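You operate a simulated robot arm through the tools that you are given. There is no shell and no other tool.

The job below is to be done with a simulated two-armed robot. You get a single attempt, and the scene is never put back.

TASK
Pick up the carton that says "meter" from the right end of the blue trolley with one hand, pass it to the other hand and put it on the top of the tool trolley. Set down upright: carton.

The check looks at the end state, three seconds after you hand in, the way a careful person would. Anything else that was tipped, shoved, dropped, spilled or broken makes it a failure.

THE ROBOT
Two 7-joint arms with two-finger parallel grippers on one trunk, on a base that moves. Base frame: it is fixed to the floor where the robot stands at the start and does not move with it; the origin is under the middle of the robot, x ahead of it, y to its left, z up. Readings come in mm, degrees, newtons and seconds.
The left shoulder is at the start at [-99, 119, 800], the right one opposite. With the tool pointing down near the work surface each hand reaches from about 100 to 560 mm from the robot's upright axis, wherever it stands, measured 20 degrees to its own side. Places, roughly: carton [1500, 3000, 750]; top of the tool trolley [3000, 3800, 900]. Payload 3.43 kg a hand.
The TCP of each hand is the grasp point between the finger pads, 30 mm short of the fingertips. In the tool frame z runs along the fingers and y along their closing line. The gripper opens to 94 mm. The fingers are 28 mm wide and 10 mm thick; the gripper's body (50 by 96 mm) begins 55 mm behind the TCP.
Orientation is that of the tool frame in the base frame, as [roll, pitch, yaw] about the fixed x, y, z axes, in that order (R = Rz(yaw) Ry(pitch) Rx(roll)). With the fingers straight down and closing along the base's y, the tool's x points along the base's -x, its y along +y and its z along -z.

THE INTERFACE
- The arms move only by the tool send_rows. It takes "left_deltas", "right_deltas" or both (then of equal length, played together; a hand with none holds still); each is a list of rows, each a list of 7 numbers: the turn, a rotation vector about the tool's x, y, z in degrees, then the shift along the tool's x, y, z in mm, then the gripper command, from -1 (shut) to 1 (fully open), values between in proportion. In form: [[ax, ay, az, dx, dy, dz, claw], ...]. A call has 1 to 20 rows; each row is the pose to reach, as a shift and turn from the pose commanded when the call began, along the tool's axes at that moment. Each row takes 0.2 s and may step no farther than 50 mm and 8.6 degrees from the row before; otherwise, or with a gripper value out of range, the whole call is refused. Where a pose cannot be reached the arm comes as near as it can. A force on the tool above 40 N (or 10 N above the force at the start of the call, whichever is more), or a blocked arm, ends the call early, and 0.2 s more pass. The fingers move at their own pace (about 153 mm/s each) and stop on an object; they squeeze with about 25 N. The grip force told is the motor's: it shows also when the fingers shut on nothing. Time passes only in rows, and 0.2 s behind the last, so rows that repeat a pose let the fingers close. The reply holds the time, the measured pose of the TCP, the force on the tool along the base axes, the opening and the grip force, in the units named above and with some noise, with the torque about the TCP (base axes, N m) and any sound that the robot's microphone picked up.
- Cameras (640 x 400 px; columns grow to the right, rows downward): "scene" is now at [40.9, 0.5, 1522.9]; the picture's right is [-0.01, -1.00, 0.00], its down [-0.63, 0.00, -0.78] and it looks along [0.78, -0.01, -0.63] (base axes); focal length 274 px, centre (320, 200). "left" rides on the left gripper at [76, -14, -103] in its tool frame; the picture's right is [0.18, 0.98, 0.00], its down [-0.75, 0.14, -0.64] and it looks along [-0.63, 0.12, 0.77] (tool axes); focal length 243 px, centre (320, 200). "right" rides on the right gripper at [76, 14, -102] in its tool frame; the picture's right is [-0.18, 0.98, 0.00], its down [-0.75, -0.14, -0.64] and it looks along [-0.63, -0.12, 0.77] (tool axes); focal length 243 px, centre (320, 200). There is no depth. A picture from a camera that has moved, and an enlarged one, comes with that camera's place and axes in the base frame and with its lens.
- capture(camera): a new picture of that camera. No time passes.
- slide_trunk(by): moves the trunk up (or, below 0, down) by that many mm; the arms and the scene camera ride with it, the base frame stays. It gives what a move gives, with no picture.
- roll_base(legs): drives the robot by 1 to 6 legs, each [ahead, left, turn to the left] in mm, mm and degrees, along the robot's own axes; the way and the turn of a leg run together, so that a leg with both is an arc; at most 1500 mm and 180 degrees a leg. The arms and the cameras ride along, it lands a little off, and it stops where it bumps. It gives what a move gives.
- aim_head(pan, tilt): turns the head with the scene camera to pan (to the left, within 143 degrees either way) and tilt (down, from -29 to 69), counted from straight ahead of the robot (the tilt from the chest, where the trunk bows). It gives what a move gives.
- enlarge(camera, box): a new picture of the part [left, top, right, bottom] of that camera's present view, enlarged. No time passes.
- hand_in(): hands the job in; it is judged then, once.

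Nothing tells you exact positions but the pictures and the camera data. Unless the task says otherwise, let go and move clear before handing in.

The tools are called after "Request:" by a JSON object that holds its "method" and its "body". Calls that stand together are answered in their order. send_rows: Moves the arms, as the interface text tells. Its arguments: {"type":"object","properties":{"left_deltas":{"type":"array","items":{"type":"array","items":{"type":"number"}}},"right_deltas":{"type":"array","items":{"type":"array","items":{"type":"number"}}}},"required":[]} The other tools are called the same way: slide_trunk (by) moves the trunk up or down; roll_base (legs) drives the base; aim_head (pan, tilt) turns the head that bears the scene camera; capture (camera) takes a picture; enlarge (camera, box) takes an enlarged picture of a part of a camera's view; hand_in () hands the job in.

At the start:

```text
t: 0.0
left_eef_pos: [388.8, 182.2, 1058.7]
left_tool_rot: [179.9, 0.0, 180.0]
left_ft_force: [-0.6, -1.1, -1.2]
left_torque: [0.0, -0.02, -0.01]
left_finger_gap: 94.0
left_grasp_force: 0.0
right_eef_pos: [326.1, -159.2, 1074.6]
right_tool_rot: [180.0, -0.1, 180.0]
right_ft_force: [0.4, 0.4, 0.8]
right_torque: [-0.04, -0.02, 0.01]
right_finger_gap: 94.1
right_grasp_force: 0.1
trunk travel left (down, up): [-225.0, 110.0]
robot x, y, heading: [-0.1, -1.9, -0.1]
head pan, tilt (commanded): [-0.4, 39.2]
```

scene: 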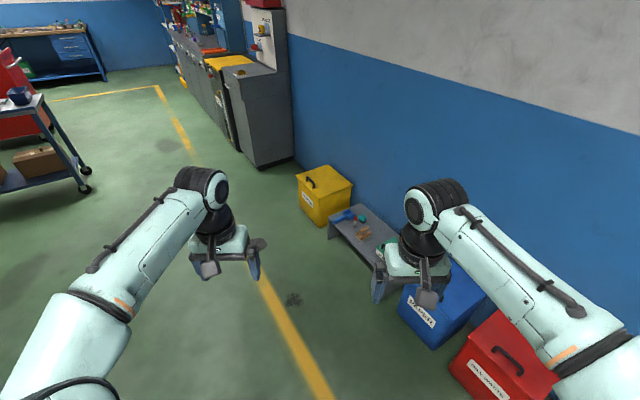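
right: 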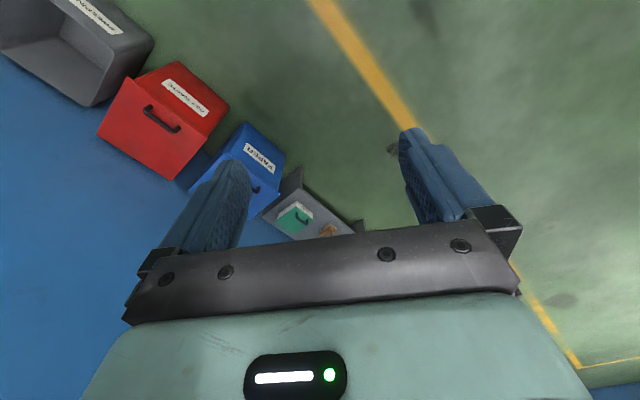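
left: 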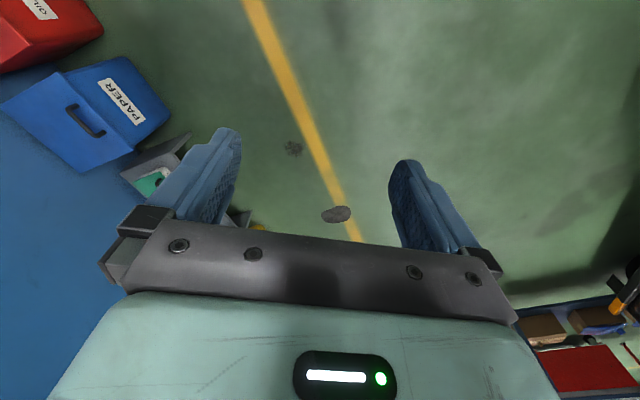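

I see a workshop with bins ahead to the right and a blue trolley off to the left. The carton should be around [1500, 3000, 750], so I turn the head that way first to look.

Request:
{"method": "aim_head", "body": {"pan": 60, "tilt": 20}}

```text
t: 1.3
left_eef_pos: [388.2, 182.2, 1058.4]
left_tool_rot: [180.0, 0.0, -180.0]
left_ft_force: [0.6, 0.3, -0.8]
left_torque: [-0.02, 0.01, 0.01]
left_finger_gap: 93.8
left_grasp_force: 0.1
right_eef_pos: [326.6, -158.7, 1075.3]
right_tool_rot: [180.0, 0.0, 180.0]
right_ft_force: [-0.8, -0.8, 0.4]
right_torque: [-0.01, 0.0, 0.0]
right_finger_gap: 94.4
right_grasp_force: 0.1
trunk travel left (down, up): [-225.0, 110.0]
robot x, y, heading: [1.1, -3.1, -0.5]
head pan, tilt (commanded): [60.0, 20.0]
```

The head is now turned left; I take a picture of what lies that way.

Request:
{"method": "capture", "body": {"camera": "scene"}}

```text
taken
camera scene: at [2.0, 81.7, 1553.1], right [0.87, -0.5, 0.0], down [-0.17, -0.3, -0.94], along [0.47, 0.81, -0.34], focal length 274 px, centre (320, 200)
```

scene: 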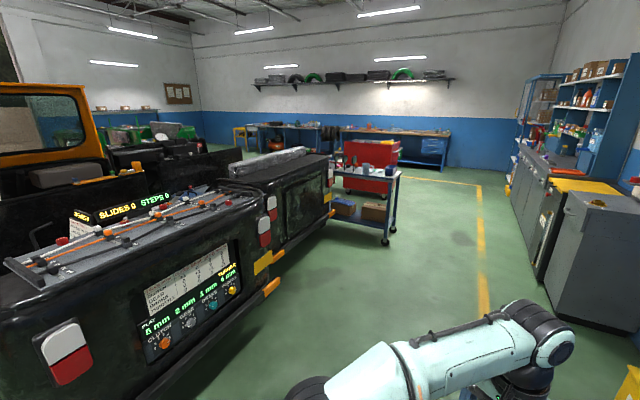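

I see a dark vehicle at the left, the blue trolley with small things on it beyond it, and a red tool cabinet behind that. I enlarge that part.

Request:
{"method": "enlarge", "body": {"camera": "scene", "box": [310, 120, 430, 250]}}

Request:
{"method": "enlarge", "body": {"camera": "scene", "box": [320, 155, 410, 211]}}

```text
3.08 times, centred on (370, 185) of scene
camera zoom: at [2.0, 81.7, 1553.1], right [0.87, -0.5, 0.0], down [-0.17, -0.3, -0.94], along [0.47, 0.81, -0.34], focal length 842 px, centre (166, 246)
```

zoom: 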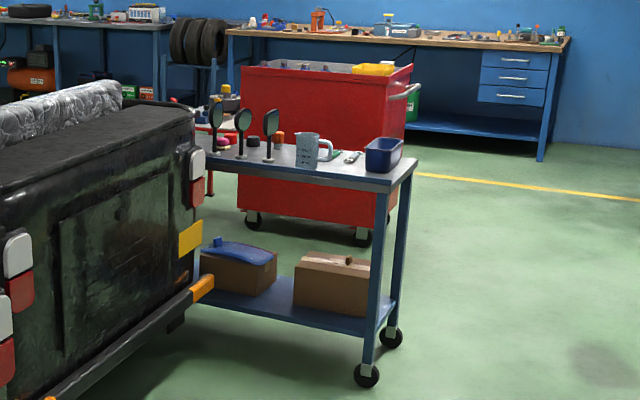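

```text
7.11 times, centred on (365, 183) of scene
camera zoom: at [2.0, 81.7, 1553.1], right [0.87, -0.5, 0.0], down [-0.17, -0.3, -0.94], along [0.47, 0.81, -0.34], focal length 1945 px, centre (0, 321)
```

zoom: 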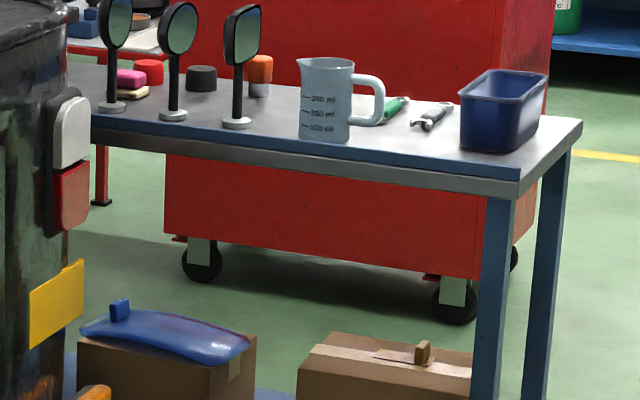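

The carton's rough place puts it at the far-left end of the blue trolley from here, hidden by the vehicle, so the "right end" is likely seen from the far side, between that trolley and the red tool trolley. The aisle runs about 33° to my left and seems clear, so I turn along it and drive partway before looking again.

Request:
{"method": "roll_base", "body": {"legs": [[0, 0, 33], [1200, 0, 0]]}}

Request:
{"method": "aim_head", "body": {"pan": 20, "tilt": 25}}

Request:
{"method": "capture", "body": {"camera": "scene"}}

```text
t: 9.0
left_eef_pos: [1230.3, 1020.7, 1058.3]
left_tool_rot: [180.0, 0.0, -146.7]
left_ft_force: [-0.2, 0.3, 0.9]
left_torque: [0.02, 0.0, 0.01]
left_finger_gap: 94.1
left_grasp_force: 0.0
right_eef_pos: [1365.9, 699.9, 1074.7]
right_tool_rot: [180.0, -0.1, -146.7]
right_ft_force: [0.4, -0.1, -0.2]
right_torque: [0.03, 0.01, 0.01]
right_finger_gap: 94.2
right_grasp_force: 0.1
trunk travel left (down, up): [-225.0, 110.0]
robot x, y, heading: [1001.4, 654.0, 33.3]
head pan, tilt (commanded): [60.0, 20.0]
```

```text
t: 10.0
left_eef_pos: [1229.5, 1020.5, 1059.0]
left_tool_rot: [-180.0, 0.1, -146.8]
left_ft_force: [0.2, -0.3, 0.0]
left_torque: [-0.03, 0.01, 0.01]
left_finger_gap: 94.4
left_grasp_force: 0.1
right_eef_pos: [1365.4, 700.5, 1074.5]
right_tool_rot: [-180.0, 0.0, -146.7]
right_ft_force: [0.2, 0.2, 0.6]
right_torque: [0.01, 0.0, 0.02]
right_finger_gap: 94.2
right_grasp_force: 0.0
trunk travel left (down, up): [-225.0, 110.0]
robot x, y, heading: [1004.8, 654.7, 33.4]
head pan, tilt (commanded): [20.0, 25.0]
```

```text
taken
camera scene: at [1021.8, 706.4, 1545.0], right [0.8, -0.6, 0.0], down [-0.25, -0.34, -0.91], along [0.54, 0.73, -0.42], focal length 274 px, centre (320, 200)
```

scene: 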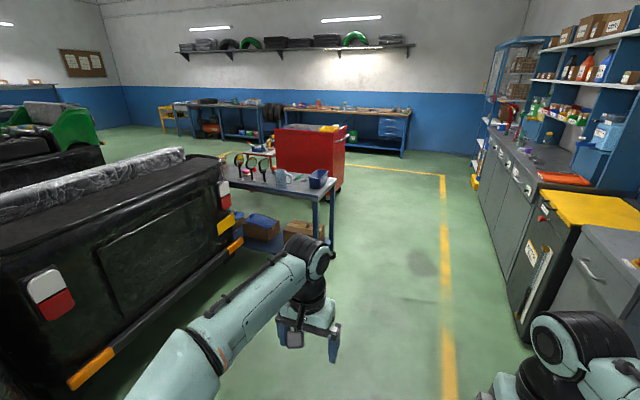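

The robot is now in the aisle, with the blue trolley ahead-left and the red tool trolley behind it. I enlarge the trolley tops.

Request:
{"method": "enlarge", "body": {"camera": "scene", "box": [210, 110, 360, 204]}}

Request:
{"method": "enlarge", "body": {"camera": "scene", "box": [200, 140, 350, 270]}}

```text
4.26 times, centred on (285, 157) of scene
camera zoom: at [1021.8, 706.4, 1545.0], right [0.8, -0.6, 0.0], down [-0.25, -0.34, -0.91], along [0.54, 0.73, -0.42], focal length 1164 px, centre (469, 383)
```

zoom: 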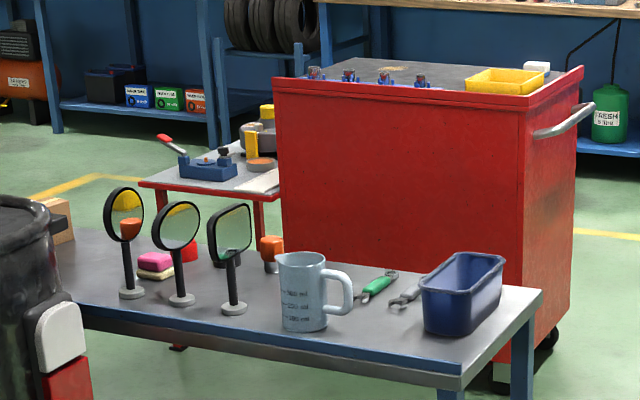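

```text
3.08 times, centred on (275, 205) of scene
camera zoom: at [1021.8, 706.4, 1545.0], right [0.8, -0.6, 0.0], down [-0.25, -0.34, -0.91], along [0.54, 0.73, -0.42], focal length 842 px, centre (458, 185)
```

zoom: 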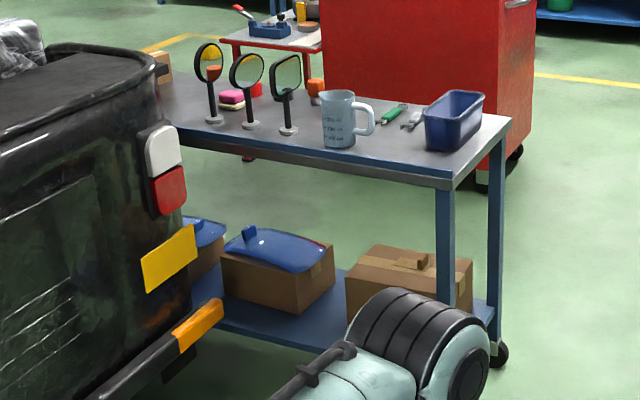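

The right side of the picture shows the aisle is free up to the far wall; a tan carton shows at the left end of the blue trolley. I drive on past the trolley's end and look into the gap between the two trolleys.

Request:
{"method": "roll_base", "body": {"legs": [[1400, 0, 0], [1200, 0, 0]]}}

Request:
{"method": "aim_head", "body": {"pan": 95, "tilt": 28}}

Request:
{"method": "capture", "body": {"camera": "scene"}}

```text
t: 22.6
left_eef_pos: [3418.2, 2404.7, 1057.0]
left_tool_rot: [180.0, 0.1, -148.0]
left_ft_force: [0.0, -0.4, -0.2]
left_torque: [0.01, 0.02, 0.01]
left_finger_gap: 93.8
left_grasp_force: 0.0
right_eef_pos: [3545.2, 2082.3, 1075.0]
right_tool_rot: [-180.0, -0.1, -148.0]
right_ft_force: [-0.1, -0.4, 0.7]
right_torque: [0.0, -0.01, 0.01]
right_finger_gap: 93.9
right_grasp_force: 0.1
trunk travel left (down, up): [-225.0, 110.0]
robot x, y, heading: [3186.7, 2044.6, 31.9]
head pan, tilt (commanded): [20.0, 25.0]
```

```text
t: 24.1
left_eef_pos: [3417.4, 2405.2, 1058.2]
left_tool_rot: [180.0, 0.0, -148.1]
left_ft_force: [0.2, -0.7, 1.5]
left_torque: [0.01, 0.04, 0.01]
left_finger_gap: 93.9
left_grasp_force: 0.1
right_eef_pos: [3546.7, 2082.6, 1074.4]
right_tool_rot: [179.9, 0.0, -148.0]
right_ft_force: [-0.1, 0.5, -0.4]
right_torque: [0.01, 0.0, 0.03]
right_finger_gap: 94.0
right_grasp_force: 0.0
trunk travel left (down, up): [-225.0, 110.0]
robot x, y, heading: [3182.0, 2046.9, 32.1]
head pan, tilt (commanded): [95.0, 28.0]
```

```text
taken
camera scene: at [3091.5, 2095.8, 1540.2], right [0.8, 0.6, 0.0], down [0.28, -0.38, -0.88], along [-0.53, 0.71, -0.47], focal length 274 px, centre (320, 200)
```

scene: 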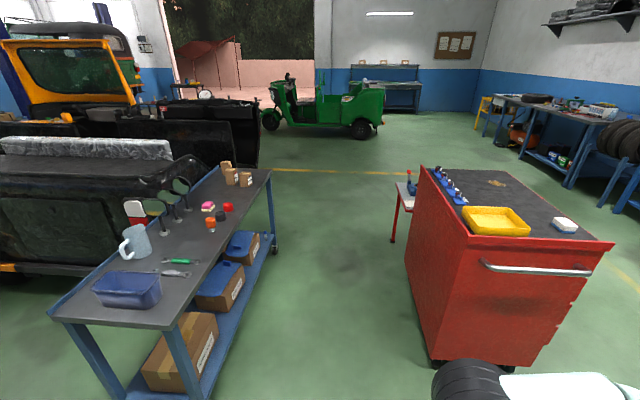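

Now the gap is in view: the blue trolley on the left with several small cartons at its far end, the red tool trolley on the right with a tray, a yellow bin and small things. I enlarge both.

Request:
{"method": "enlarge", "body": {"camera": "scene", "box": [190, 150, 290, 213]}}

Request:
{"method": "enlarge", "body": {"camera": "scene", "box": [390, 150, 620, 294]}}

Request:
{"method": "enlarge", "body": {"camera": "scene", "box": [40, 150, 290, 400]}}

```text
6.35 times, centred on (240, 182) of scene
camera zoom: at [3091.5, 2095.8, 1540.2], right [0.8, 0.6, 0.0], down [0.28, -0.38, -0.88], along [-0.53, 0.71, -0.47], focal length 1737 px, centre (828, 318)
```

zoom: 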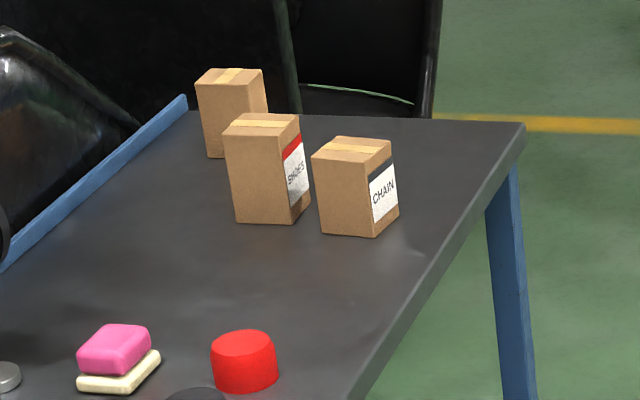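

```text
2.78 times, centred on (505, 222) of scene
camera zoom: at [3091.5, 2095.8, 1540.2], right [0.8, 0.6, 0.0], down [0.28, -0.38, -0.88], along [-0.53, 0.71, -0.47], focal length 760 px, centre (-194, 139)
```

zoom: 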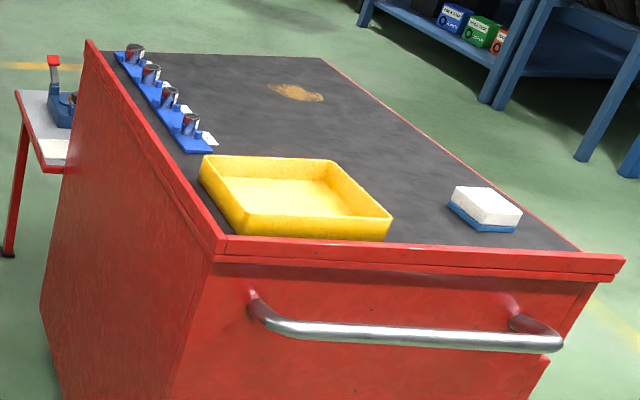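

```text
1.60 times, centred on (165, 275) of scene
camera zoom: at [3091.5, 2095.8, 1540.2], right [0.8, 0.6, 0.0], down [0.28, -0.38, -0.88], along [-0.53, 0.71, -0.47], focal length 438 px, centre (568, 80)
```

zoom: 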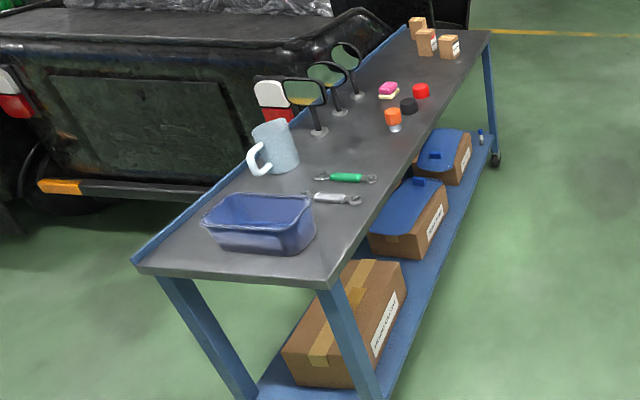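

Three small cartons stand at the trolley's far end: "SHOES", "CHAIN" and a third behind them, whose label I can't see yet. The gap between the trolleys is about 1 m, so I turn to face along it, tilt the head and check before entering.

Request:
{"method": "roll_base", "body": {"legs": [[0, 0, 89.6]]}}

Request:
{"method": "aim_head", "body": {"pan": 0, "tilt": 45}}

Request:
{"method": "capture", "body": {"camera": "scene"}}

```text
t: 28.4
left_eef_pos: [2819.9, 2272.0, 1057.7]
left_tool_rot: [-180.0, 0.0, -57.1]
left_ft_force: [-0.2, -0.9, -0.6]
left_torque: [-0.01, -0.02, 0.0]
left_finger_gap: 93.7
left_grasp_force: 0.0
right_eef_pos: [3141.1, 2404.6, 1075.4]
right_tool_rot: [-180.0, 0.0, -57.1]
right_ft_force: [-0.2, 0.0, -0.4]
right_torque: [0.0, -0.04, 0.03]
right_finger_gap: 94.1
right_grasp_force: 0.1
trunk travel left (down, up): [-225.0, 110.0]
robot x, y, heading: [3182.8, 2047.4, 122.8]
head pan, tilt (commanded): [95.0, 28.0]
```

```text
t: 30.1
left_eef_pos: [2820.3, 2272.2, 1058.0]
left_tool_rot: [180.0, 0.0, -57.2]
left_ft_force: [-0.2, -0.7, 0.1]
left_torque: [-0.01, 0.03, 0.02]
left_finger_gap: 94.2
left_grasp_force: 0.0
right_eef_pos: [3140.9, 2405.5, 1074.8]
right_tool_rot: [180.0, -0.1, -57.1]
right_ft_force: [0.8, -0.4, 0.1]
right_torque: [-0.01, -0.01, 0.0]
right_finger_gap: 94.0
right_grasp_force: 0.0
trunk travel left (down, up): [-225.0, 110.0]
robot x, y, heading: [3187.3, 2044.4, 122.7]
head pan, tilt (commanded): [0.0, 45.0]
```

```text
taken
camera scene: at [3162.3, 2077.8, 1514.4], right [0.84, 0.54, 0.0], down [0.38, -0.59, -0.71], along [-0.38, 0.59, -0.71], focal length 274 px, centre (320, 200)
```

scene: 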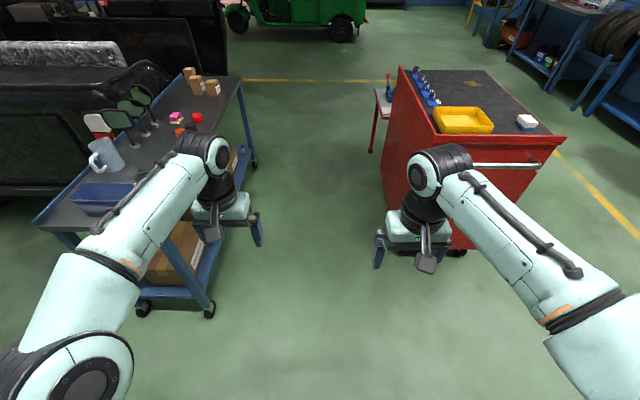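

The gap looks clear on the floor, and the arms ride above both trolleys. I drive partway into the middle of the gap and look again.

Request:
{"method": "roll_base", "body": {"legs": [[400, 40, -1], [600, 0, 0]]}}

Request:
{"method": "aim_head", "body": {"pan": 30, "tilt": 40}}

Request:
{"method": "capture", "body": {"camera": "scene"}}

```text
t: 35.5
left_eef_pos: [2269.7, 3094.4, 1058.4]
left_tool_rot: [180.0, 0.0, -58.1]
left_ft_force: [-0.3, 0.5, -0.3]
left_torque: [0.01, 0.02, -0.01]
left_finger_gap: 94.2
left_grasp_force: 0.1
right_eef_pos: [2592.8, 3221.4, 1075.5]
right_tool_rot: [180.0, 0.0, -58.2]
right_ft_force: [-0.9, 0.5, 0.3]
right_torque: [-0.05, 0.0, 0.01]
right_finger_gap: 94.3
right_grasp_force: 0.1
trunk travel left (down, up): [-225.0, 110.0]
robot x, y, heading: [2632.1, 2855.8, 121.9]
head pan, tilt (commanded): [0.0, 45.0]
```

```text
t: 36.5
left_eef_pos: [2269.4, 3093.4, 1058.1]
left_tool_rot: [180.0, -0.1, -58.2]
left_ft_force: [-0.1, 0.0, 0.7]
left_torque: [-0.02, 0.0, 0.0]
left_finger_gap: 94.1
left_grasp_force: 0.1
right_eef_pos: [2593.1, 3222.5, 1075.3]
right_tool_rot: [-179.9, 0.0, -58.2]
right_ft_force: [-0.5, 0.3, 0.6]
right_torque: [-0.01, -0.05, 0.02]
right_finger_gap: 93.7
right_grasp_force: 0.0
trunk travel left (down, up): [-225.0, 110.0]
robot x, y, heading: [2627.0, 2859.9, 121.8]
head pan, tilt (commanded): [30.0, 40.0]
```

```text
taken
camera scene: at [2576.1, 2863.7, 1521.7], right [0.47, 0.88, 0.0], down [0.57, -0.3, -0.77], along [-0.67, 0.36, -0.64], focal length 274 px, centre (320, 200)
```

scene: 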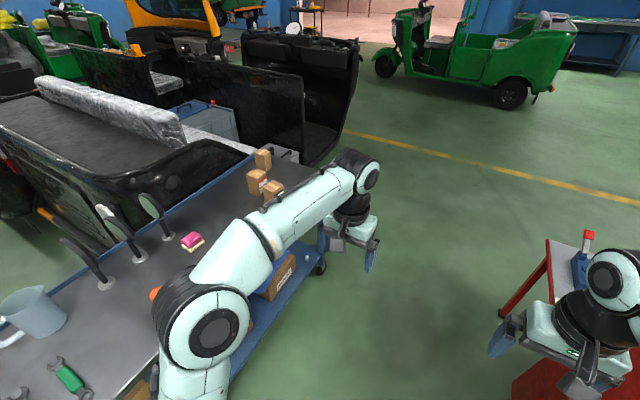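

Ahead the gap stays clear; the cartons are at the trolley's far end, left-front. I drive on until I'm beside them and look with the head turned left.

Request:
{"method": "roll_base", "body": {"legs": [[750, 0, 0]]}}

Request:
{"method": "aim_head", "body": {"pan": 95, "tilt": 45}}

Request:
{"method": "capture", "body": {"camera": "scene"}}

```text
t: 40.5
left_eef_pos: [1865.0, 3726.3, 1058.3]
left_tool_rot: [179.9, -0.1, -57.4]
left_ft_force: [-0.5, -0.1, -0.6]
left_torque: [0.0, 0.0, -0.02]
left_finger_gap: 93.7
left_grasp_force: 0.0
right_eef_pos: [2187.4, 3856.6, 1076.0]
right_tool_rot: [-180.0, -0.1, -57.4]
right_ft_force: [0.3, 0.3, -0.1]
right_torque: [-0.01, -0.03, -0.01]
right_finger_gap: 94.1
right_grasp_force: 0.1
trunk travel left (down, up): [-225.0, 110.0]
robot x, y, heading: [2227.3, 3495.9, 122.6]
head pan, tilt (commanded): [30.0, 40.0]
```

```text
t: 41.9
left_eef_pos: [1865.5, 3725.9, 1057.9]
left_tool_rot: [180.0, 0.0, -57.4]
left_ft_force: [0.1, -0.5, -0.2]
left_torque: [0.01, 0.0, 0.01]
left_finger_gap: 94.0
left_grasp_force: 0.0
right_eef_pos: [2187.9, 3856.7, 1074.3]
right_tool_rot: [-180.0, 0.1, -57.4]
right_ft_force: [0.5, 0.1, 0.2]
right_torque: [-0.02, 0.04, 0.02]
right_finger_gap: 94.2
right_grasp_force: 0.1
trunk travel left (down, up): [-225.0, 110.0]
robot x, y, heading: [2227.6, 3502.1, 122.7]
head pan, tilt (commanded): [95.0, 45.0]
```

```text
taken
camera scene: at [2185.4, 3411.5, 1514.4], right [-0.61, 0.79, 0.0], down [0.56, 0.43, -0.71], along [-0.56, -0.43, -0.71], focal length 274 px, centre (320, 200)
```

scene: 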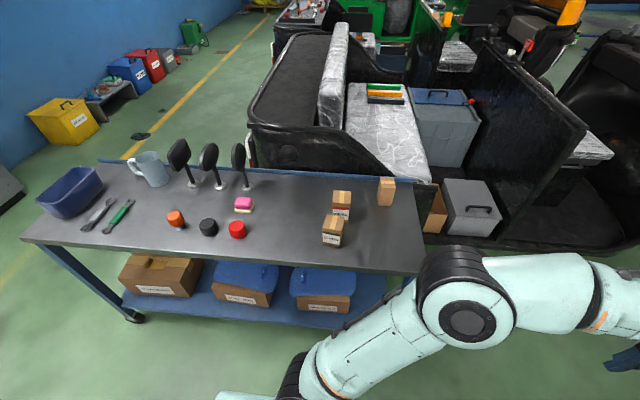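

Request:
{"method": "enlarge", "body": {"camera": "scene", "box": [300, 160, 440, 260]}}

Request:
{"method": "enlarge", "body": {"camera": "scene", "box": [360, 160, 520, 260]}}

```text
4.00 times, centred on (370, 210) of scene
camera zoom: at [2185.4, 3411.5, 1514.4], right [-0.61, 0.79, 0.0], down [0.56, 0.43, -0.71], along [-0.56, -0.43, -0.71], focal length 1094 px, centre (120, 160)
```

zoom: 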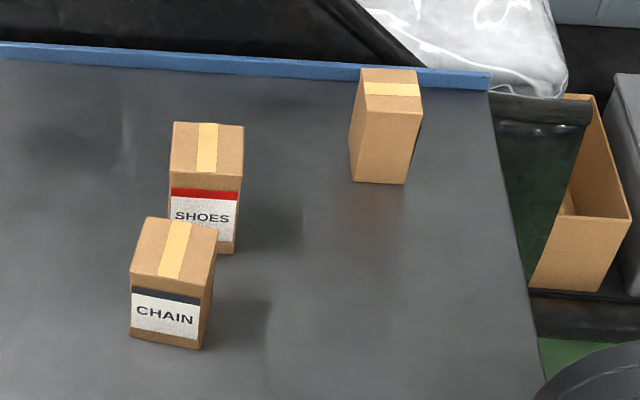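

```text
4.00 times, centred on (440, 210) of scene
camera zoom: at [2185.4, 3411.5, 1514.4], right [-0.61, 0.79, 0.0], down [0.56, 0.43, -0.71], along [-0.56, -0.43, -0.71], focal length 1094 px, centre (-160, 160)
```

zoom: 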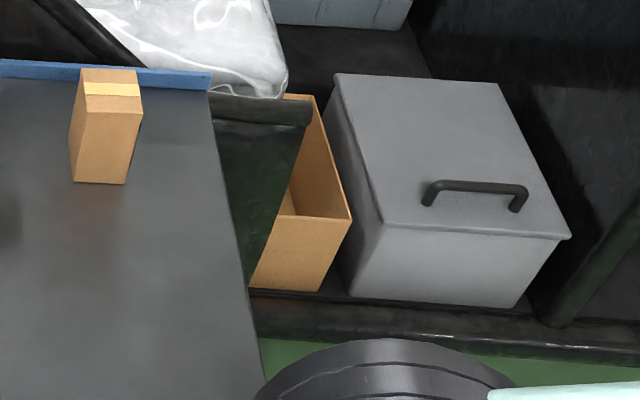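

The far carton near the rail stands alone, its label turned away from me (probably toward the trolley's end); CHAIN and SHOES are the other two. I look down at my own base for its size, and later I'll check the label from the end of the trolley.

Request:
{"method": "aim_head", "body": {"pan": 60, "tilt": 69}}

Request:
{"method": "capture", "body": {"camera": "scene"}}

Request:
{"method": "aim_head", "body": {"pan": 0, "tilt": 69}}

Request:
{"method": "capture", "body": {"camera": "scene"}}

Request:
{"method": "capture", "body": {"camera": "left"}}

```text
t: 42.9
left_eef_pos: [1865.1, 3726.2, 1058.9]
left_tool_rot: [180.0, 0.0, -57.4]
left_ft_force: [-0.3, 0.0, 0.1]
left_torque: [-0.05, -0.02, 0.02]
left_finger_gap: 94.0
left_grasp_force: 0.0
right_eef_pos: [2186.5, 3857.0, 1074.5]
right_tool_rot: [180.0, 0.1, -57.3]
right_ft_force: [0.5, 0.0, 0.8]
right_torque: [-0.03, -0.03, -0.01]
right_finger_gap: 94.0
right_grasp_force: 0.1
trunk travel left (down, up): [-225.0, 110.0]
robot x, y, heading: [2229.3, 3498.5, 122.7]
head pan, tilt (commanded): [60.0, 68.8]
```

```text
taken
camera scene: at [2194.0, 3458.4, 1485.6], right [-0.05, 1.0, 0.0], down [0.93, 0.04, -0.36], along [-0.36, -0.02, -0.93], focal length 274 px, centre (320, 200)
```

scene: 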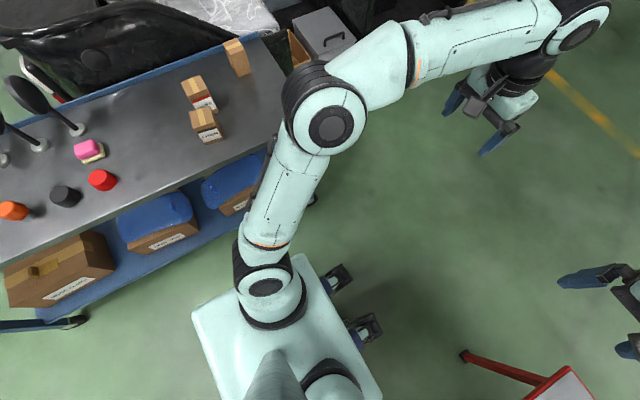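

```text
t: 44.2
left_eef_pos: [1864.5, 3726.0, 1059.5]
left_tool_rot: [-179.9, 0.0, -57.3]
left_ft_force: [0.2, 0.7, 0.4]
left_torque: [-0.04, 0.02, 0.02]
left_finger_gap: 94.0
left_grasp_force: 0.1
right_eef_pos: [2186.0, 3858.0, 1075.0]
right_tool_rot: [180.0, 0.0, -57.4]
right_ft_force: [0.4, 0.5, 0.3]
right_torque: [-0.01, 0.0, -0.03]
right_finger_gap: 93.9
right_grasp_force: 0.0
trunk travel left (down, up): [-225.0, 110.0]
robot x, y, heading: [2225.2, 3497.3, 122.6]
head pan, tilt (commanded): [0.0, 68.8]
```

```text
taken
camera scene: at [2219.7, 3508.1, 1485.6], right [0.84, 0.54, 0.0], down [0.5, -0.78, -0.36], along [-0.2, 0.31, -0.93], focal length 274 px, centre (320, 200)
```

scene: 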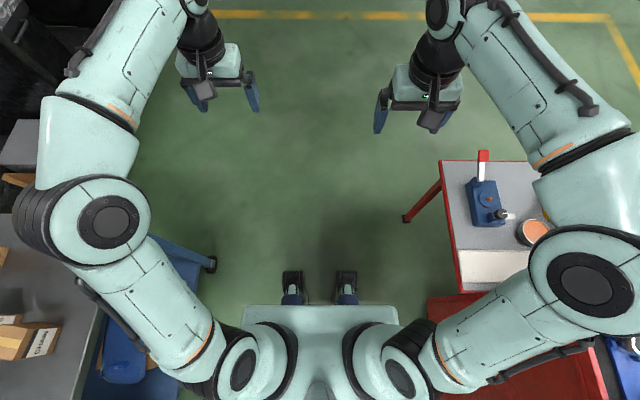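

```text
taken
camera left: at [1918.6, 3669.3, 1160.6], right [-0.73, -0.69, 0.0], down [-0.53, 0.56, 0.64], along [-0.44, 0.47, -0.77], focal length 243 px, centre (320, 200)
```

left: 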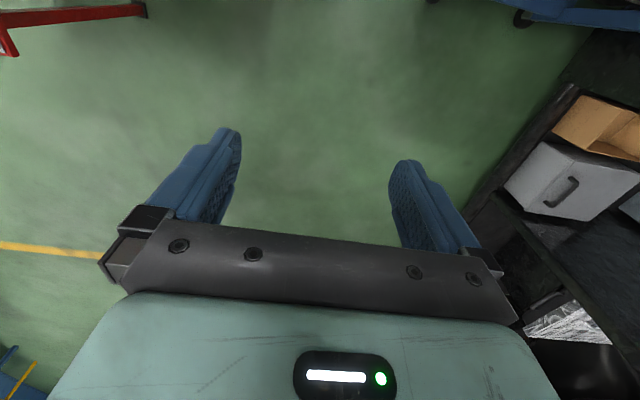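

From above, my base reaches only about 200 mm ahead of the axis, and the carton (about 50×55×88 mm) stands near [1460, 3158] on a top at z≈780, roughly 85 mm clear of the rail. Before committing, I test in free air ahead whether the right hand can reach a 45° forward-tilted pose far out and low.

Request:
{"method": "send_rows", "body": {"right_deltas": [[0, -4.5, 0, -27.4, 0, 24.5, 1], [0, -9, 0, -54.8, 0, 49, 1], [0, -13.5, 0, -82.2, 0, 73.5, 1], [0, -18, 0, -109.6, 0, 98, 1], [0, -22.5, 0, -137, 0, 122.5, 1], [0, -27, 0, -164.4, 0, 147, 1], [0, -31.5, 0, -191.8, 0, 171.5, 1], [0, -36, 0, -219.2, 0, 196, 1], [0, -40.5, 0, -246.6, 0, 220.5, 1], [0, -45, 0, -274, 0, 245, 1], [0, -45, 0, -274, 0, 245, 1]]}}

Request:
{"method": "capture", "body": {"camera": "scene"}}

Request:
{"method": "capture", "body": {"camera": "right"}}

```text
t: 46.6
left_eef_pos: [1865.2, 3726.4, 1060.6]
left_tool_rot: [-180.0, 0.1, -57.5]
left_ft_force: [-0.5, 0.4, 0.7]
left_torque: [0.03, -0.01, 0.0]
left_finger_gap: 94.0
left_grasp_force: 0.0
right_eef_pos: [2038.1, 4091.2, 831.6]
right_tool_rot: [180.0, 45.1, -57.3]
right_ft_force: [0.3, 0.1, 0.8]
right_torque: [0.02, -0.01, 0.0]
right_finger_gap: 94.1
right_grasp_force: 0.1
trunk travel left (down, up): [-225.0, 110.0]
robot x, y, heading: [2227.8, 3497.8, 122.6]
head pan, tilt (commanded): [0.0, 68.8]
```

```text
taken
camera scene: at [2220.1, 3507.8, 1485.6], right [0.84, 0.54, 0.0], down [0.5, -0.78, -0.36], along [-0.2, 0.31, -0.93], focal length 274 px, centre (320, 200)
```

scene: 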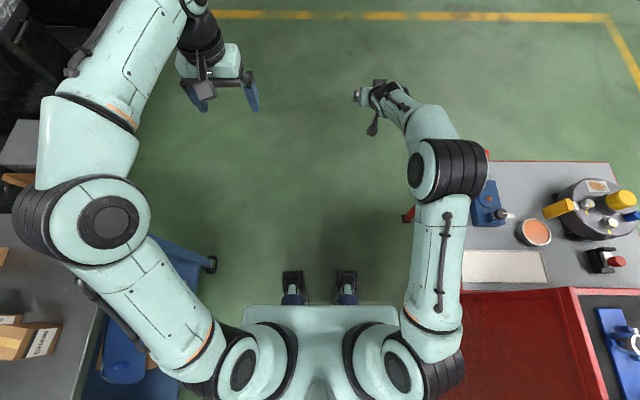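

```text
taken
camera right: at [2094.0, 3977.3, 850.1], right [-0.9, -0.42, 0.13], down [0.08, 0.14, 0.99], along [-0.43, 0.9, -0.09], focal length 243 px, centre (320, 200)
```

right: 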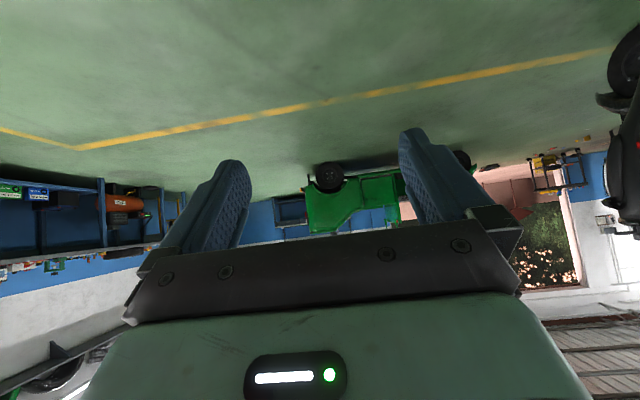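

The tilted pose is reached well at 600 mm ahead, so picking from the gap will work. Now I drive a bit past the trolley's end and look back at the third carton's hidden side to confirm its label.

Request:
{"method": "roll_base", "body": {"legs": [[550, 0, 0]]}}

Request:
{"method": "aim_head", "body": {"pan": 120, "tilt": 35}}

Request:
{"method": "capture", "body": {"camera": "scene"}}

```text
t: 49.7
left_eef_pos: [1570.3, 4177.7, 1058.1]
left_tool_rot: [-180.0, 0.0, -57.0]
left_ft_force: [0.3, -0.1, -0.5]
left_torque: [-0.05, 0.01, 0.03]
left_finger_gap: 93.8
left_grasp_force: 0.1
right_eef_pos: [1740.1, 4544.1, 830.5]
right_tool_rot: [179.9, 45.0, -57.0]
right_ft_force: [0.5, 0.4, 0.1]
right_torque: [-0.01, 0.01, -0.01]
right_finger_gap: 93.8
right_grasp_force: 0.1
trunk travel left (down, up): [-225.0, 110.0]
robot x, y, heading: [1931.6, 3950.2, 123.0]
head pan, tilt (commanded): [0.0, 68.8]
```

```text
t: 51.7
left_eef_pos: [1569.3, 4177.9, 1058.8]
left_tool_rot: [-180.0, 0.0, -57.1]
left_ft_force: [0.0, -0.5, 0.6]
left_torque: [-0.01, -0.03, 0.03]
left_finger_gap: 93.9
left_grasp_force: 0.0
right_eef_pos: [1739.5, 4543.1, 831.2]
right_tool_rot: [-179.9, 45.0, -57.0]
right_ft_force: [0.1, -0.2, -0.3]
right_torque: [0.02, -0.01, 0.01]
right_finger_gap: 94.0
right_grasp_force: 0.1
trunk travel left (down, up): [-225.0, 110.0]
robot x, y, heading: [1936.8, 3951.7, 123.0]
head pan, tilt (commanded): [120.0, 35.0]
```

```text
taken
camera scene: at [1917.0, 3837.2, 1529.2], right [-0.89, 0.45, 0.0], down [0.26, 0.51, -0.82], along [-0.37, -0.73, -0.57], focal length 274 px, centre (320, 200)
```

scene: 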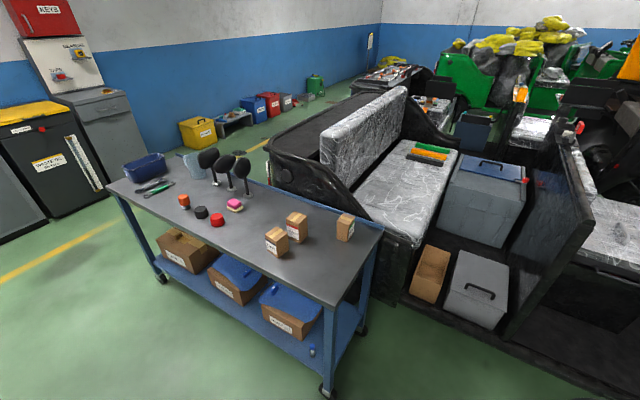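

Request:
{"method": "enlarge", "body": {"camera": "scene", "box": [250, 195, 380, 276]}}

Request:
{"method": "enlarge", "body": {"camera": "scene", "box": [320, 200, 370, 250]}}

```text
4.92 times, centred on (315, 236) of scene
camera zoom: at [1917.0, 3837.2, 1529.2], right [-0.89, 0.45, 0.0], down [0.26, 0.51, -0.82], along [-0.37, -0.73, -0.57], focal length 1347 px, centre (345, 25)
```

zoom: 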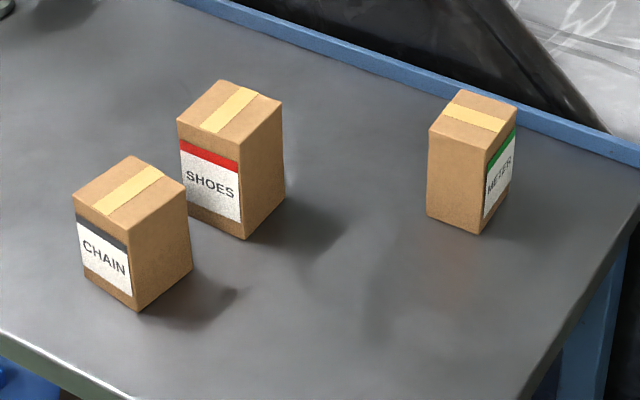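

```text
8.00 times, centred on (345, 225) of scene
camera zoom: at [1917.0, 3837.2, 1529.2], right [-0.89, 0.45, 0.0], down [0.26, 0.51, -0.82], along [-0.37, -0.73, -0.57], focal length 2189 px, centre (120, 0)
```

zoom: 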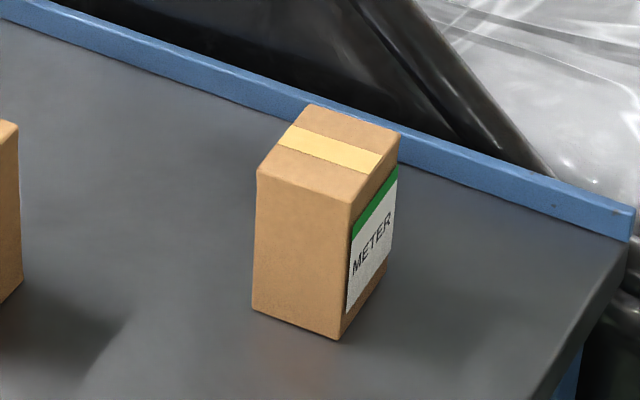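

The third carton reads METER, standing upright at about [1458, 3154], z 782–868, roughly 57×48 mm across. I pull the right hand back and up (keeping its 45° tilt) before turning to face the blue trolley.

Request:
{"method": "send_rows", "body": {"right_deltas": [[0, 0, 0, 4.4, 0, -43.3, 1], [0, 0, 0, 8.8, 0, -86.6, 1], [0, 0, 0, 13.3, 0, -129.9, 1], [0, 0, 0, 17.7, 0, -173.2, 1], [0, 0, 0, 22.1, 0, -216.5, 1], [0, 0, 0, 26.6, 0, -259.8, 1], [0, 0, 0, 31, 0, -303.1, 1], [0, 0, 0, 35.4, 0, -346.4, 1], [0, 0, 0, 35.4, 0, -346.4, 1]]}}

Request:
{"method": "roll_base", "body": {"legs": [[0, 0, 89]]}}

Request:
{"method": "aim_head", "body": {"pan": 0, "tilt": 45}}

Request:
{"method": "capture", "body": {"camera": "scene"}}

```text
t: 53.7
left_eef_pos: [1570.6, 4177.6, 1060.6]
left_tool_rot: [180.0, 0.0, -57.0]
left_ft_force: [0.2, -0.2, 0.1]
left_torque: [0.0, -0.02, -0.02]
left_finger_gap: 93.9
left_grasp_force: 0.0
right_eef_pos: [1888.6, 4317.8, 1054.1]
right_tool_rot: [179.9, 45.0, -57.1]
right_ft_force: [0.4, -0.3, 0.3]
right_torque: [-0.02, 0.0, -0.03]
right_finger_gap: 93.9
right_grasp_force: 0.0
trunk travel left (down, up): [-225.0, 110.0]
robot x, y, heading: [1934.1, 3948.2, 123.0]
head pan, tilt (commanded): [120.0, 35.0]
```

```text
t: 57.9
left_eef_pos: [1705.9, 3587.9, 1058.7]
left_tool_rot: [-180.0, 0.1, 32.5]
left_ft_force: [0.3, -0.1, -0.2]
left_torque: [0.0, 0.01, 0.02]
left_finger_gap: 94.1
left_grasp_force: 0.0
right_eef_pos: [1566.7, 3907.0, 1052.3]
right_tool_rot: [-180.0, 45.0, 32.5]
right_ft_force: [-0.1, -1.3, -0.4]
right_torque: [0.04, -0.01, 0.0]
right_finger_gap: 94.2
right_grasp_force: 0.0
trunk travel left (down, up): [-225.0, 110.0]
robot x, y, heading: [1936.2, 3951.5, -147.4]
head pan, tilt (commanded): [120.0, 35.0]
```

```text
t: 59.9
left_eef_pos: [1703.5, 3588.1, 1057.1]
left_tool_rot: [-180.0, 0.1, 32.6]
left_ft_force: [0.8, 0.2, 0.7]
left_torque: [0.0, 0.04, 0.03]
left_finger_gap: 94.1
left_grasp_force: 0.1
right_eef_pos: [1567.5, 3907.5, 1053.2]
right_tool_rot: [179.9, 45.0, 32.4]
right_ft_force: [0.4, 0.4, 0.6]
right_torque: [-0.02, -0.02, 0.0]
right_finger_gap: 93.8
right_grasp_force: 0.1
trunk travel left (down, up): [-225.0, 110.0]
robot x, y, heading: [1935.7, 3952.6, -148.1]
head pan, tilt (commanded): [0.0, 45.0]
```

```text
taken
camera scene: at [1901.3, 3931.5, 1514.4], right [-0.54, 0.84, 0.0], down [0.6, 0.38, -0.71], along [-0.6, -0.38, -0.71], focal length 274 px, centre (320, 200)
```

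scene: 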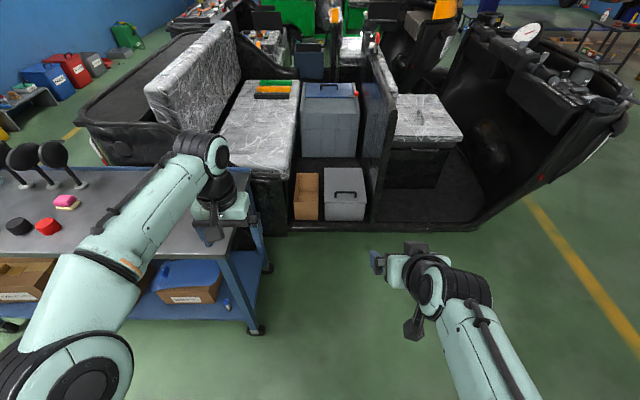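

I'm now facing the trolley side, off its end. I strafe left until the METER carton is ahead-right, and check before closing in.

Request:
{"method": "roll_base", "body": {"legs": [[0, 584, 0]]}}

Request:
{"method": "capture", "body": {"camera": "scene"}}

Request:
{"method": "capture", "body": {"camera": "right"}}

```text
t: 65.5
left_eef_pos: [2016.8, 3098.4, 1059.0]
left_tool_rot: [-180.0, 0.0, 32.4]
left_ft_force: [0.4, 1.0, -0.5]
left_torque: [0.03, -0.03, -0.02]
left_finger_gap: 93.8
left_grasp_force: 0.1
right_eef_pos: [1879.7, 3414.7, 1054.1]
right_tool_rot: [180.0, 44.9, 32.4]
right_ft_force: [-0.3, -0.2, -0.7]
right_torque: [-0.02, -0.02, 0.0]
right_finger_gap: 94.1
right_grasp_force: 0.0
trunk travel left (down, up): [-225.0, 110.0]
robot x, y, heading: [2246.7, 3460.9, -147.3]
head pan, tilt (commanded): [0.0, 45.0]
```

```text
taken
camera scene: at [2213.9, 3440.2, 1514.4], right [-0.54, 0.84, 0.0], down [0.6, 0.38, -0.71], along [-0.6, -0.38, -0.71], focal length 274 px, centre (320, 200)
```

scene: 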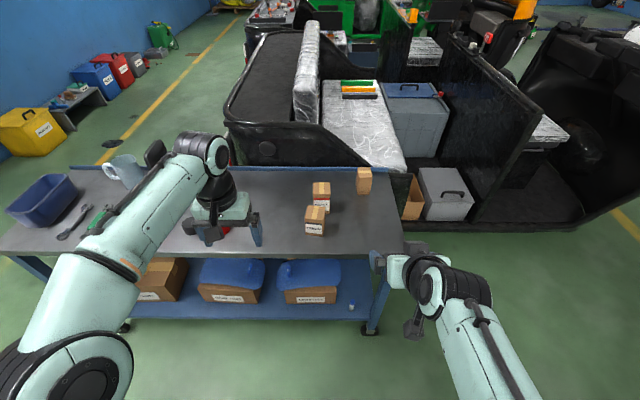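

```text
taken
camera right: at [1994.9, 3471.4, 1072.5], right [0.42, -0.9, 0.13], down [-0.14, 0.08, 0.99], along [-0.9, -0.43, -0.1], focal length 243 px, centre (320, 200)
```

right: 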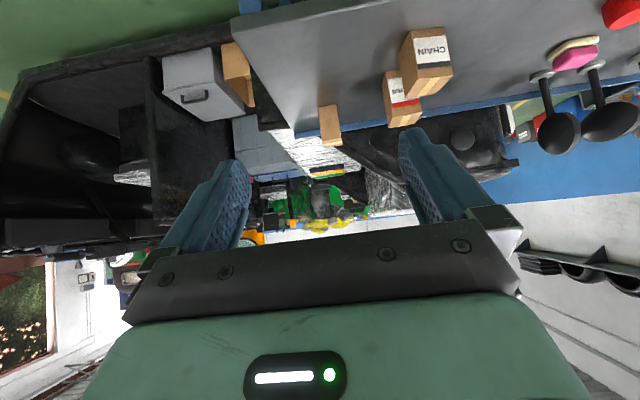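

I enlarge the scene view to refine the carton's position from here.

Request:
{"method": "enlarge", "body": {"camera": "scene", "box": [296, 150, 416, 250]}}

Request:
{"method": "enlarge", "body": {"camera": "right", "box": [290, 60, 430, 160]}}

```text
4.00 times, centred on (356, 200) of scene
camera zoom: at [2213.9, 3440.2, 1514.4], right [-0.54, 0.84, 0.0], down [0.6, 0.38, -0.71], along [-0.6, -0.38, -0.71], focal length 1094 px, centre (176, 200)
```

zoom: 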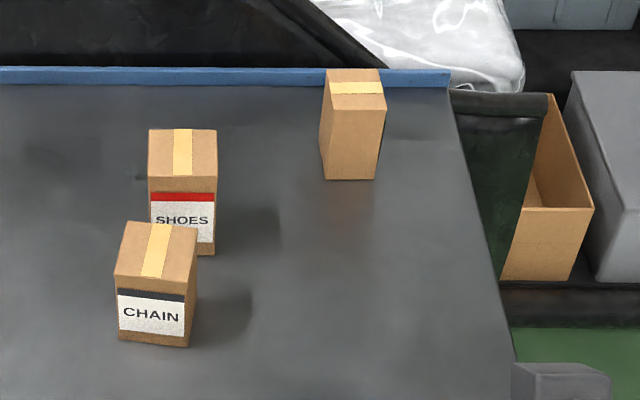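

```text
4.00 times, centred on (360, 110) of right
camera zoom: at [1994.9, 3471.4, 1072.5], right [0.42, -0.9, 0.13], down [-0.14, 0.08, 0.99], along [-0.9, -0.43, -0.1], focal length 970 px, centre (160, 560)
```

zoom: 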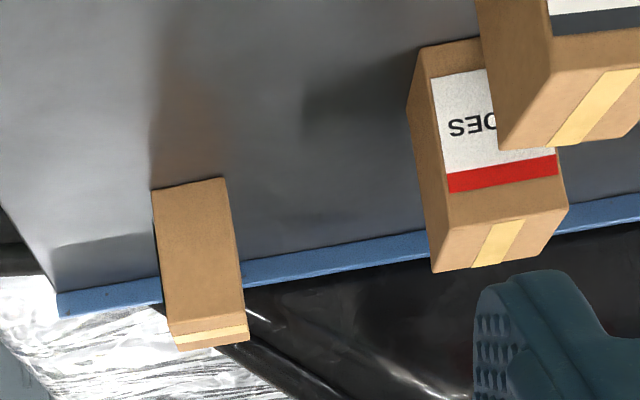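

The carton centre works out at about [1456, 3155], 830 mm ahead and 165 mm to my right. I close in by 231 mm, leaving about 80 mm between my front and the trolley.

Request:
{"method": "roll_base", "body": {"legs": [[231, 0, 0]]}}

Request:
{"method": "capture", "body": {"camera": "scene"}}

Request:
{"method": "capture", "body": {"camera": "right"}}

```text
t: 67.2
left_eef_pos: [1827.2, 2973.5, 1058.0]
left_tool_rot: [180.0, 0.0, 32.6]
left_ft_force: [0.1, 0.3, 0.6]
left_torque: [-0.02, 0.03, 0.0]
left_finger_gap: 94.0
left_grasp_force: 0.1
right_eef_pos: [1688.4, 3291.3, 1053.4]
right_tool_rot: [-180.0, 45.0, 32.7]
right_ft_force: [-0.2, -0.6, 0.8]
right_torque: [0.02, 0.01, 0.02]
right_finger_gap: 94.3
right_grasp_force: 0.0
trunk travel left (down, up): [-225.0, 110.0]
robot x, y, heading: [2057.3, 3338.3, -147.5]
head pan, tilt (commanded): [0.0, 45.0]
```

```text
taken
camera scene: at [2022.2, 3317.9, 1514.4], right [-0.54, 0.84, 0.0], down [0.6, 0.38, -0.71], along [-0.6, -0.38, -0.71], focal length 274 px, centre (320, 200)
```

scene: 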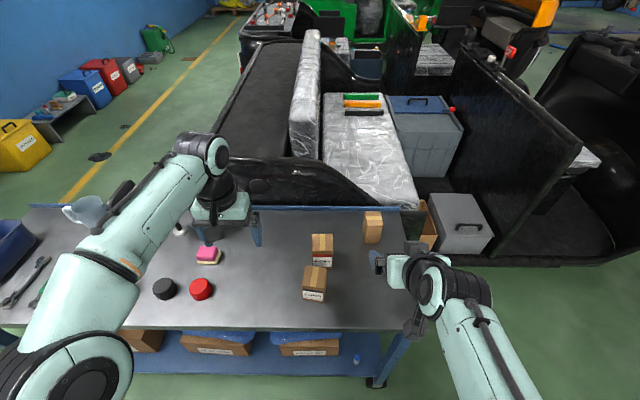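

```text
taken
camera right: at [1803.4, 3348.7, 1072.4], right [0.42, -0.9, 0.13], down [-0.14, 0.08, 0.99], along [-0.9, -0.43, -0.1], focal length 243 px, centre (320, 200)
```

right: 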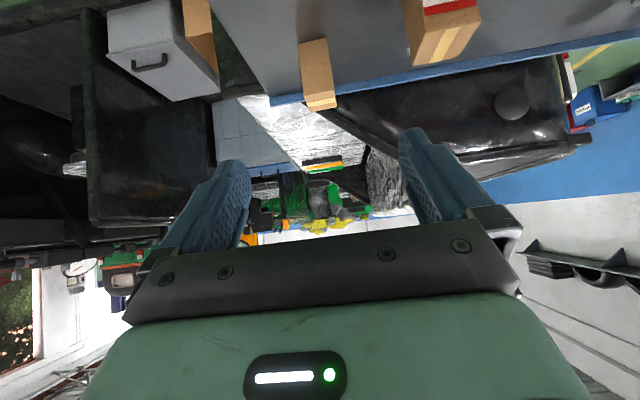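

Request:
{"method": "enlarge", "body": {"camera": "scene", "box": [340, 195, 420, 245]}}

Request:
{"method": "enlarge", "body": {"camera": "right", "box": [270, 20, 366, 116]}}

```text
8.00 times, centred on (380, 220) of scene
camera zoom: at [2022.2, 3317.9, 1514.4], right [-0.54, 0.84, 0.0], down [0.6, 0.38, -0.71], along [-0.6, -0.38, -0.71], focal length 2189 px, centre (-160, 40)
```

zoom: 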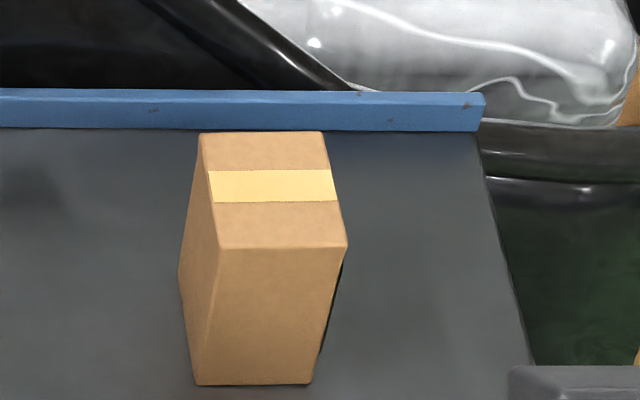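

```text
4.17 times, centred on (318, 68) of right
camera zoom: at [1803.4, 3348.7, 1072.4], right [0.42, -0.9, 0.13], down [-0.14, 0.08, 0.99], along [-0.9, -0.43, -0.1], focal length 1011 px, centre (328, 750)
```

zoom: 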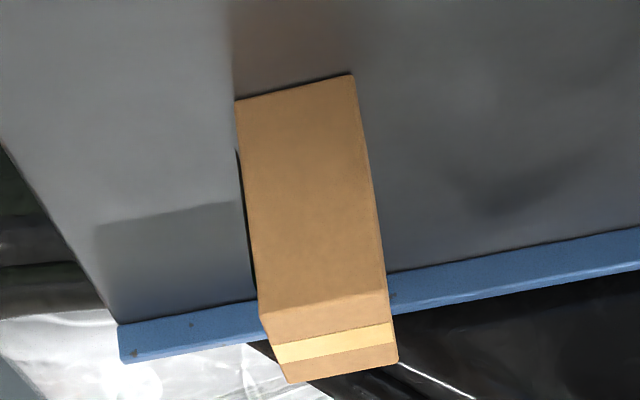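

The carton is confirmed at about [1459, 3157.5], top z≈870, square to my heading. I bring the right hand to a pre-grasp 130 mm back along its 45° approach line and look.

Request:
{"method": "send_rows", "body": {"right_deltas": [[0, 0, 0, -3, -2.2, 41.8, 1], [0, 0, 0, -6, -4.4, 83.6, 1], [0, 0, 0, -8.9, -6.6, 125.5, 1], [0, 0, 0, -11.9, -8.8, 167.3, 1], [0, 0, 0, -14.9, -11, 209.1, 1], [0, 0, 0, -14.9, -11, 209.1, 1]]}}

Request:
{"method": "capture", "body": {"camera": "right"}}

Request:
{"method": "capture", "body": {"camera": "scene"}}

```text
t: 68.7
left_eef_pos: [1827.9, 2974.5, 1057.9]
left_tool_rot: [179.9, 0.1, 32.7]
left_ft_force: [1.2, -0.2, 0.1]
left_torque: [-0.01, 0.02, -0.01]
left_finger_gap: 94.0
left_grasp_force: 0.0
right_eef_pos: [1551.5, 3216.0, 917.5]
right_tool_rot: [-179.9, 45.2, 32.6]
right_ft_force: [-0.3, 0.5, -0.4]
right_torque: [-0.04, -0.01, 0.0]
right_finger_gap: 94.0
right_grasp_force: 0.1
trunk travel left (down, up): [-225.0, 110.0]
robot x, y, heading: [2057.7, 3341.6, -147.3]
head pan, tilt (commanded): [0.0, 45.0]
```

```text
taken
camera right: at [1665.7, 3273.1, 934.9], right [0.42, -0.9, 0.13], down [-0.14, 0.08, 0.99], along [-0.9, -0.43, -0.09], focal length 243 px, centre (320, 200)
```

right: 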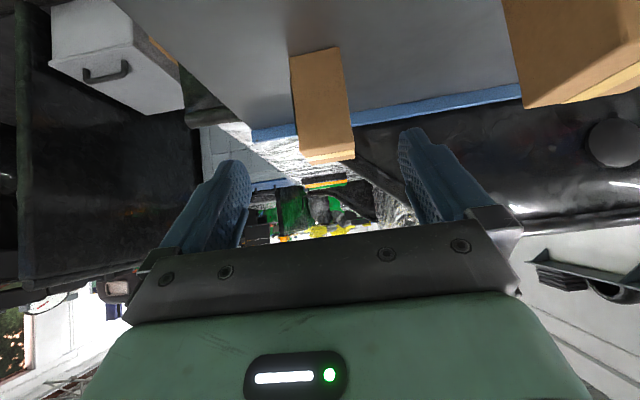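

```text
taken
camera scene: at [2023.4, 3318.5, 1514.4], right [-0.54, 0.84, 0.0], down [0.6, 0.38, -0.71], along [-0.6, -0.38, -0.71], focal length 274 px, centre (320, 200)
```

scene: 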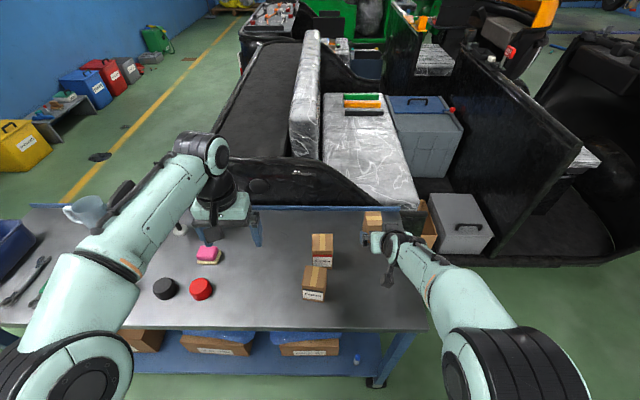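

Request:
{"method": "enlarge", "body": {"camera": "right", "box": [270, 30, 380, 170]}}

Request:
{"method": "enlarge", "body": {"camera": "scene", "box": [340, 190, 440, 290]}}

```text
2.86 times, centred on (325, 100) of right
camera zoom: at [1665.7, 3273.1, 934.9], right [0.42, -0.9, 0.13], down [-0.14, 0.08, 0.99], along [-0.9, -0.43, -0.09], focal length 693 px, centre (306, 486)
```

zoom: 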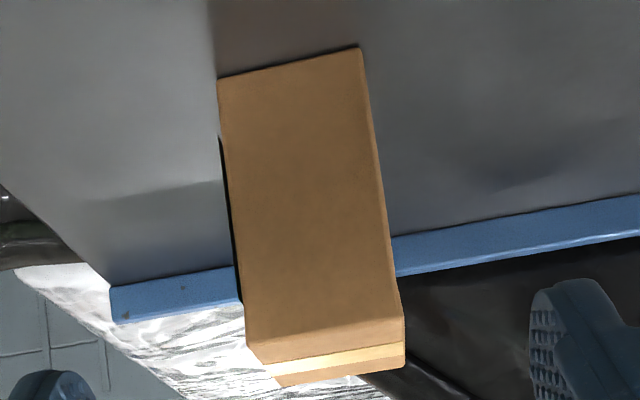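

```text
4.00 times, centred on (390, 240) of scene
camera zoom: at [2023.4, 3318.5, 1514.4], right [-0.54, 0.84, 0.0], down [0.6, 0.38, -0.71], along [-0.6, -0.38, -0.71], focal length 1094 px, centre (40, 40)
```

zoom: 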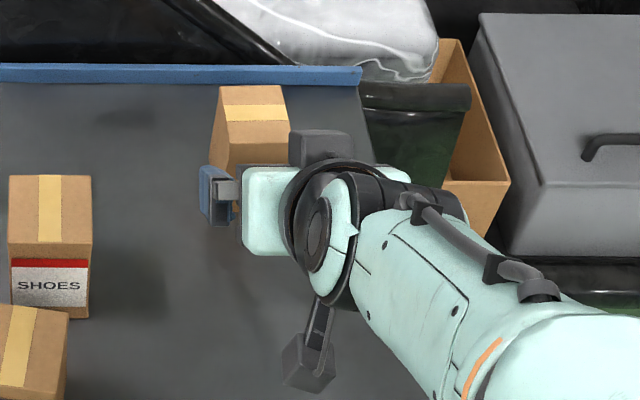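

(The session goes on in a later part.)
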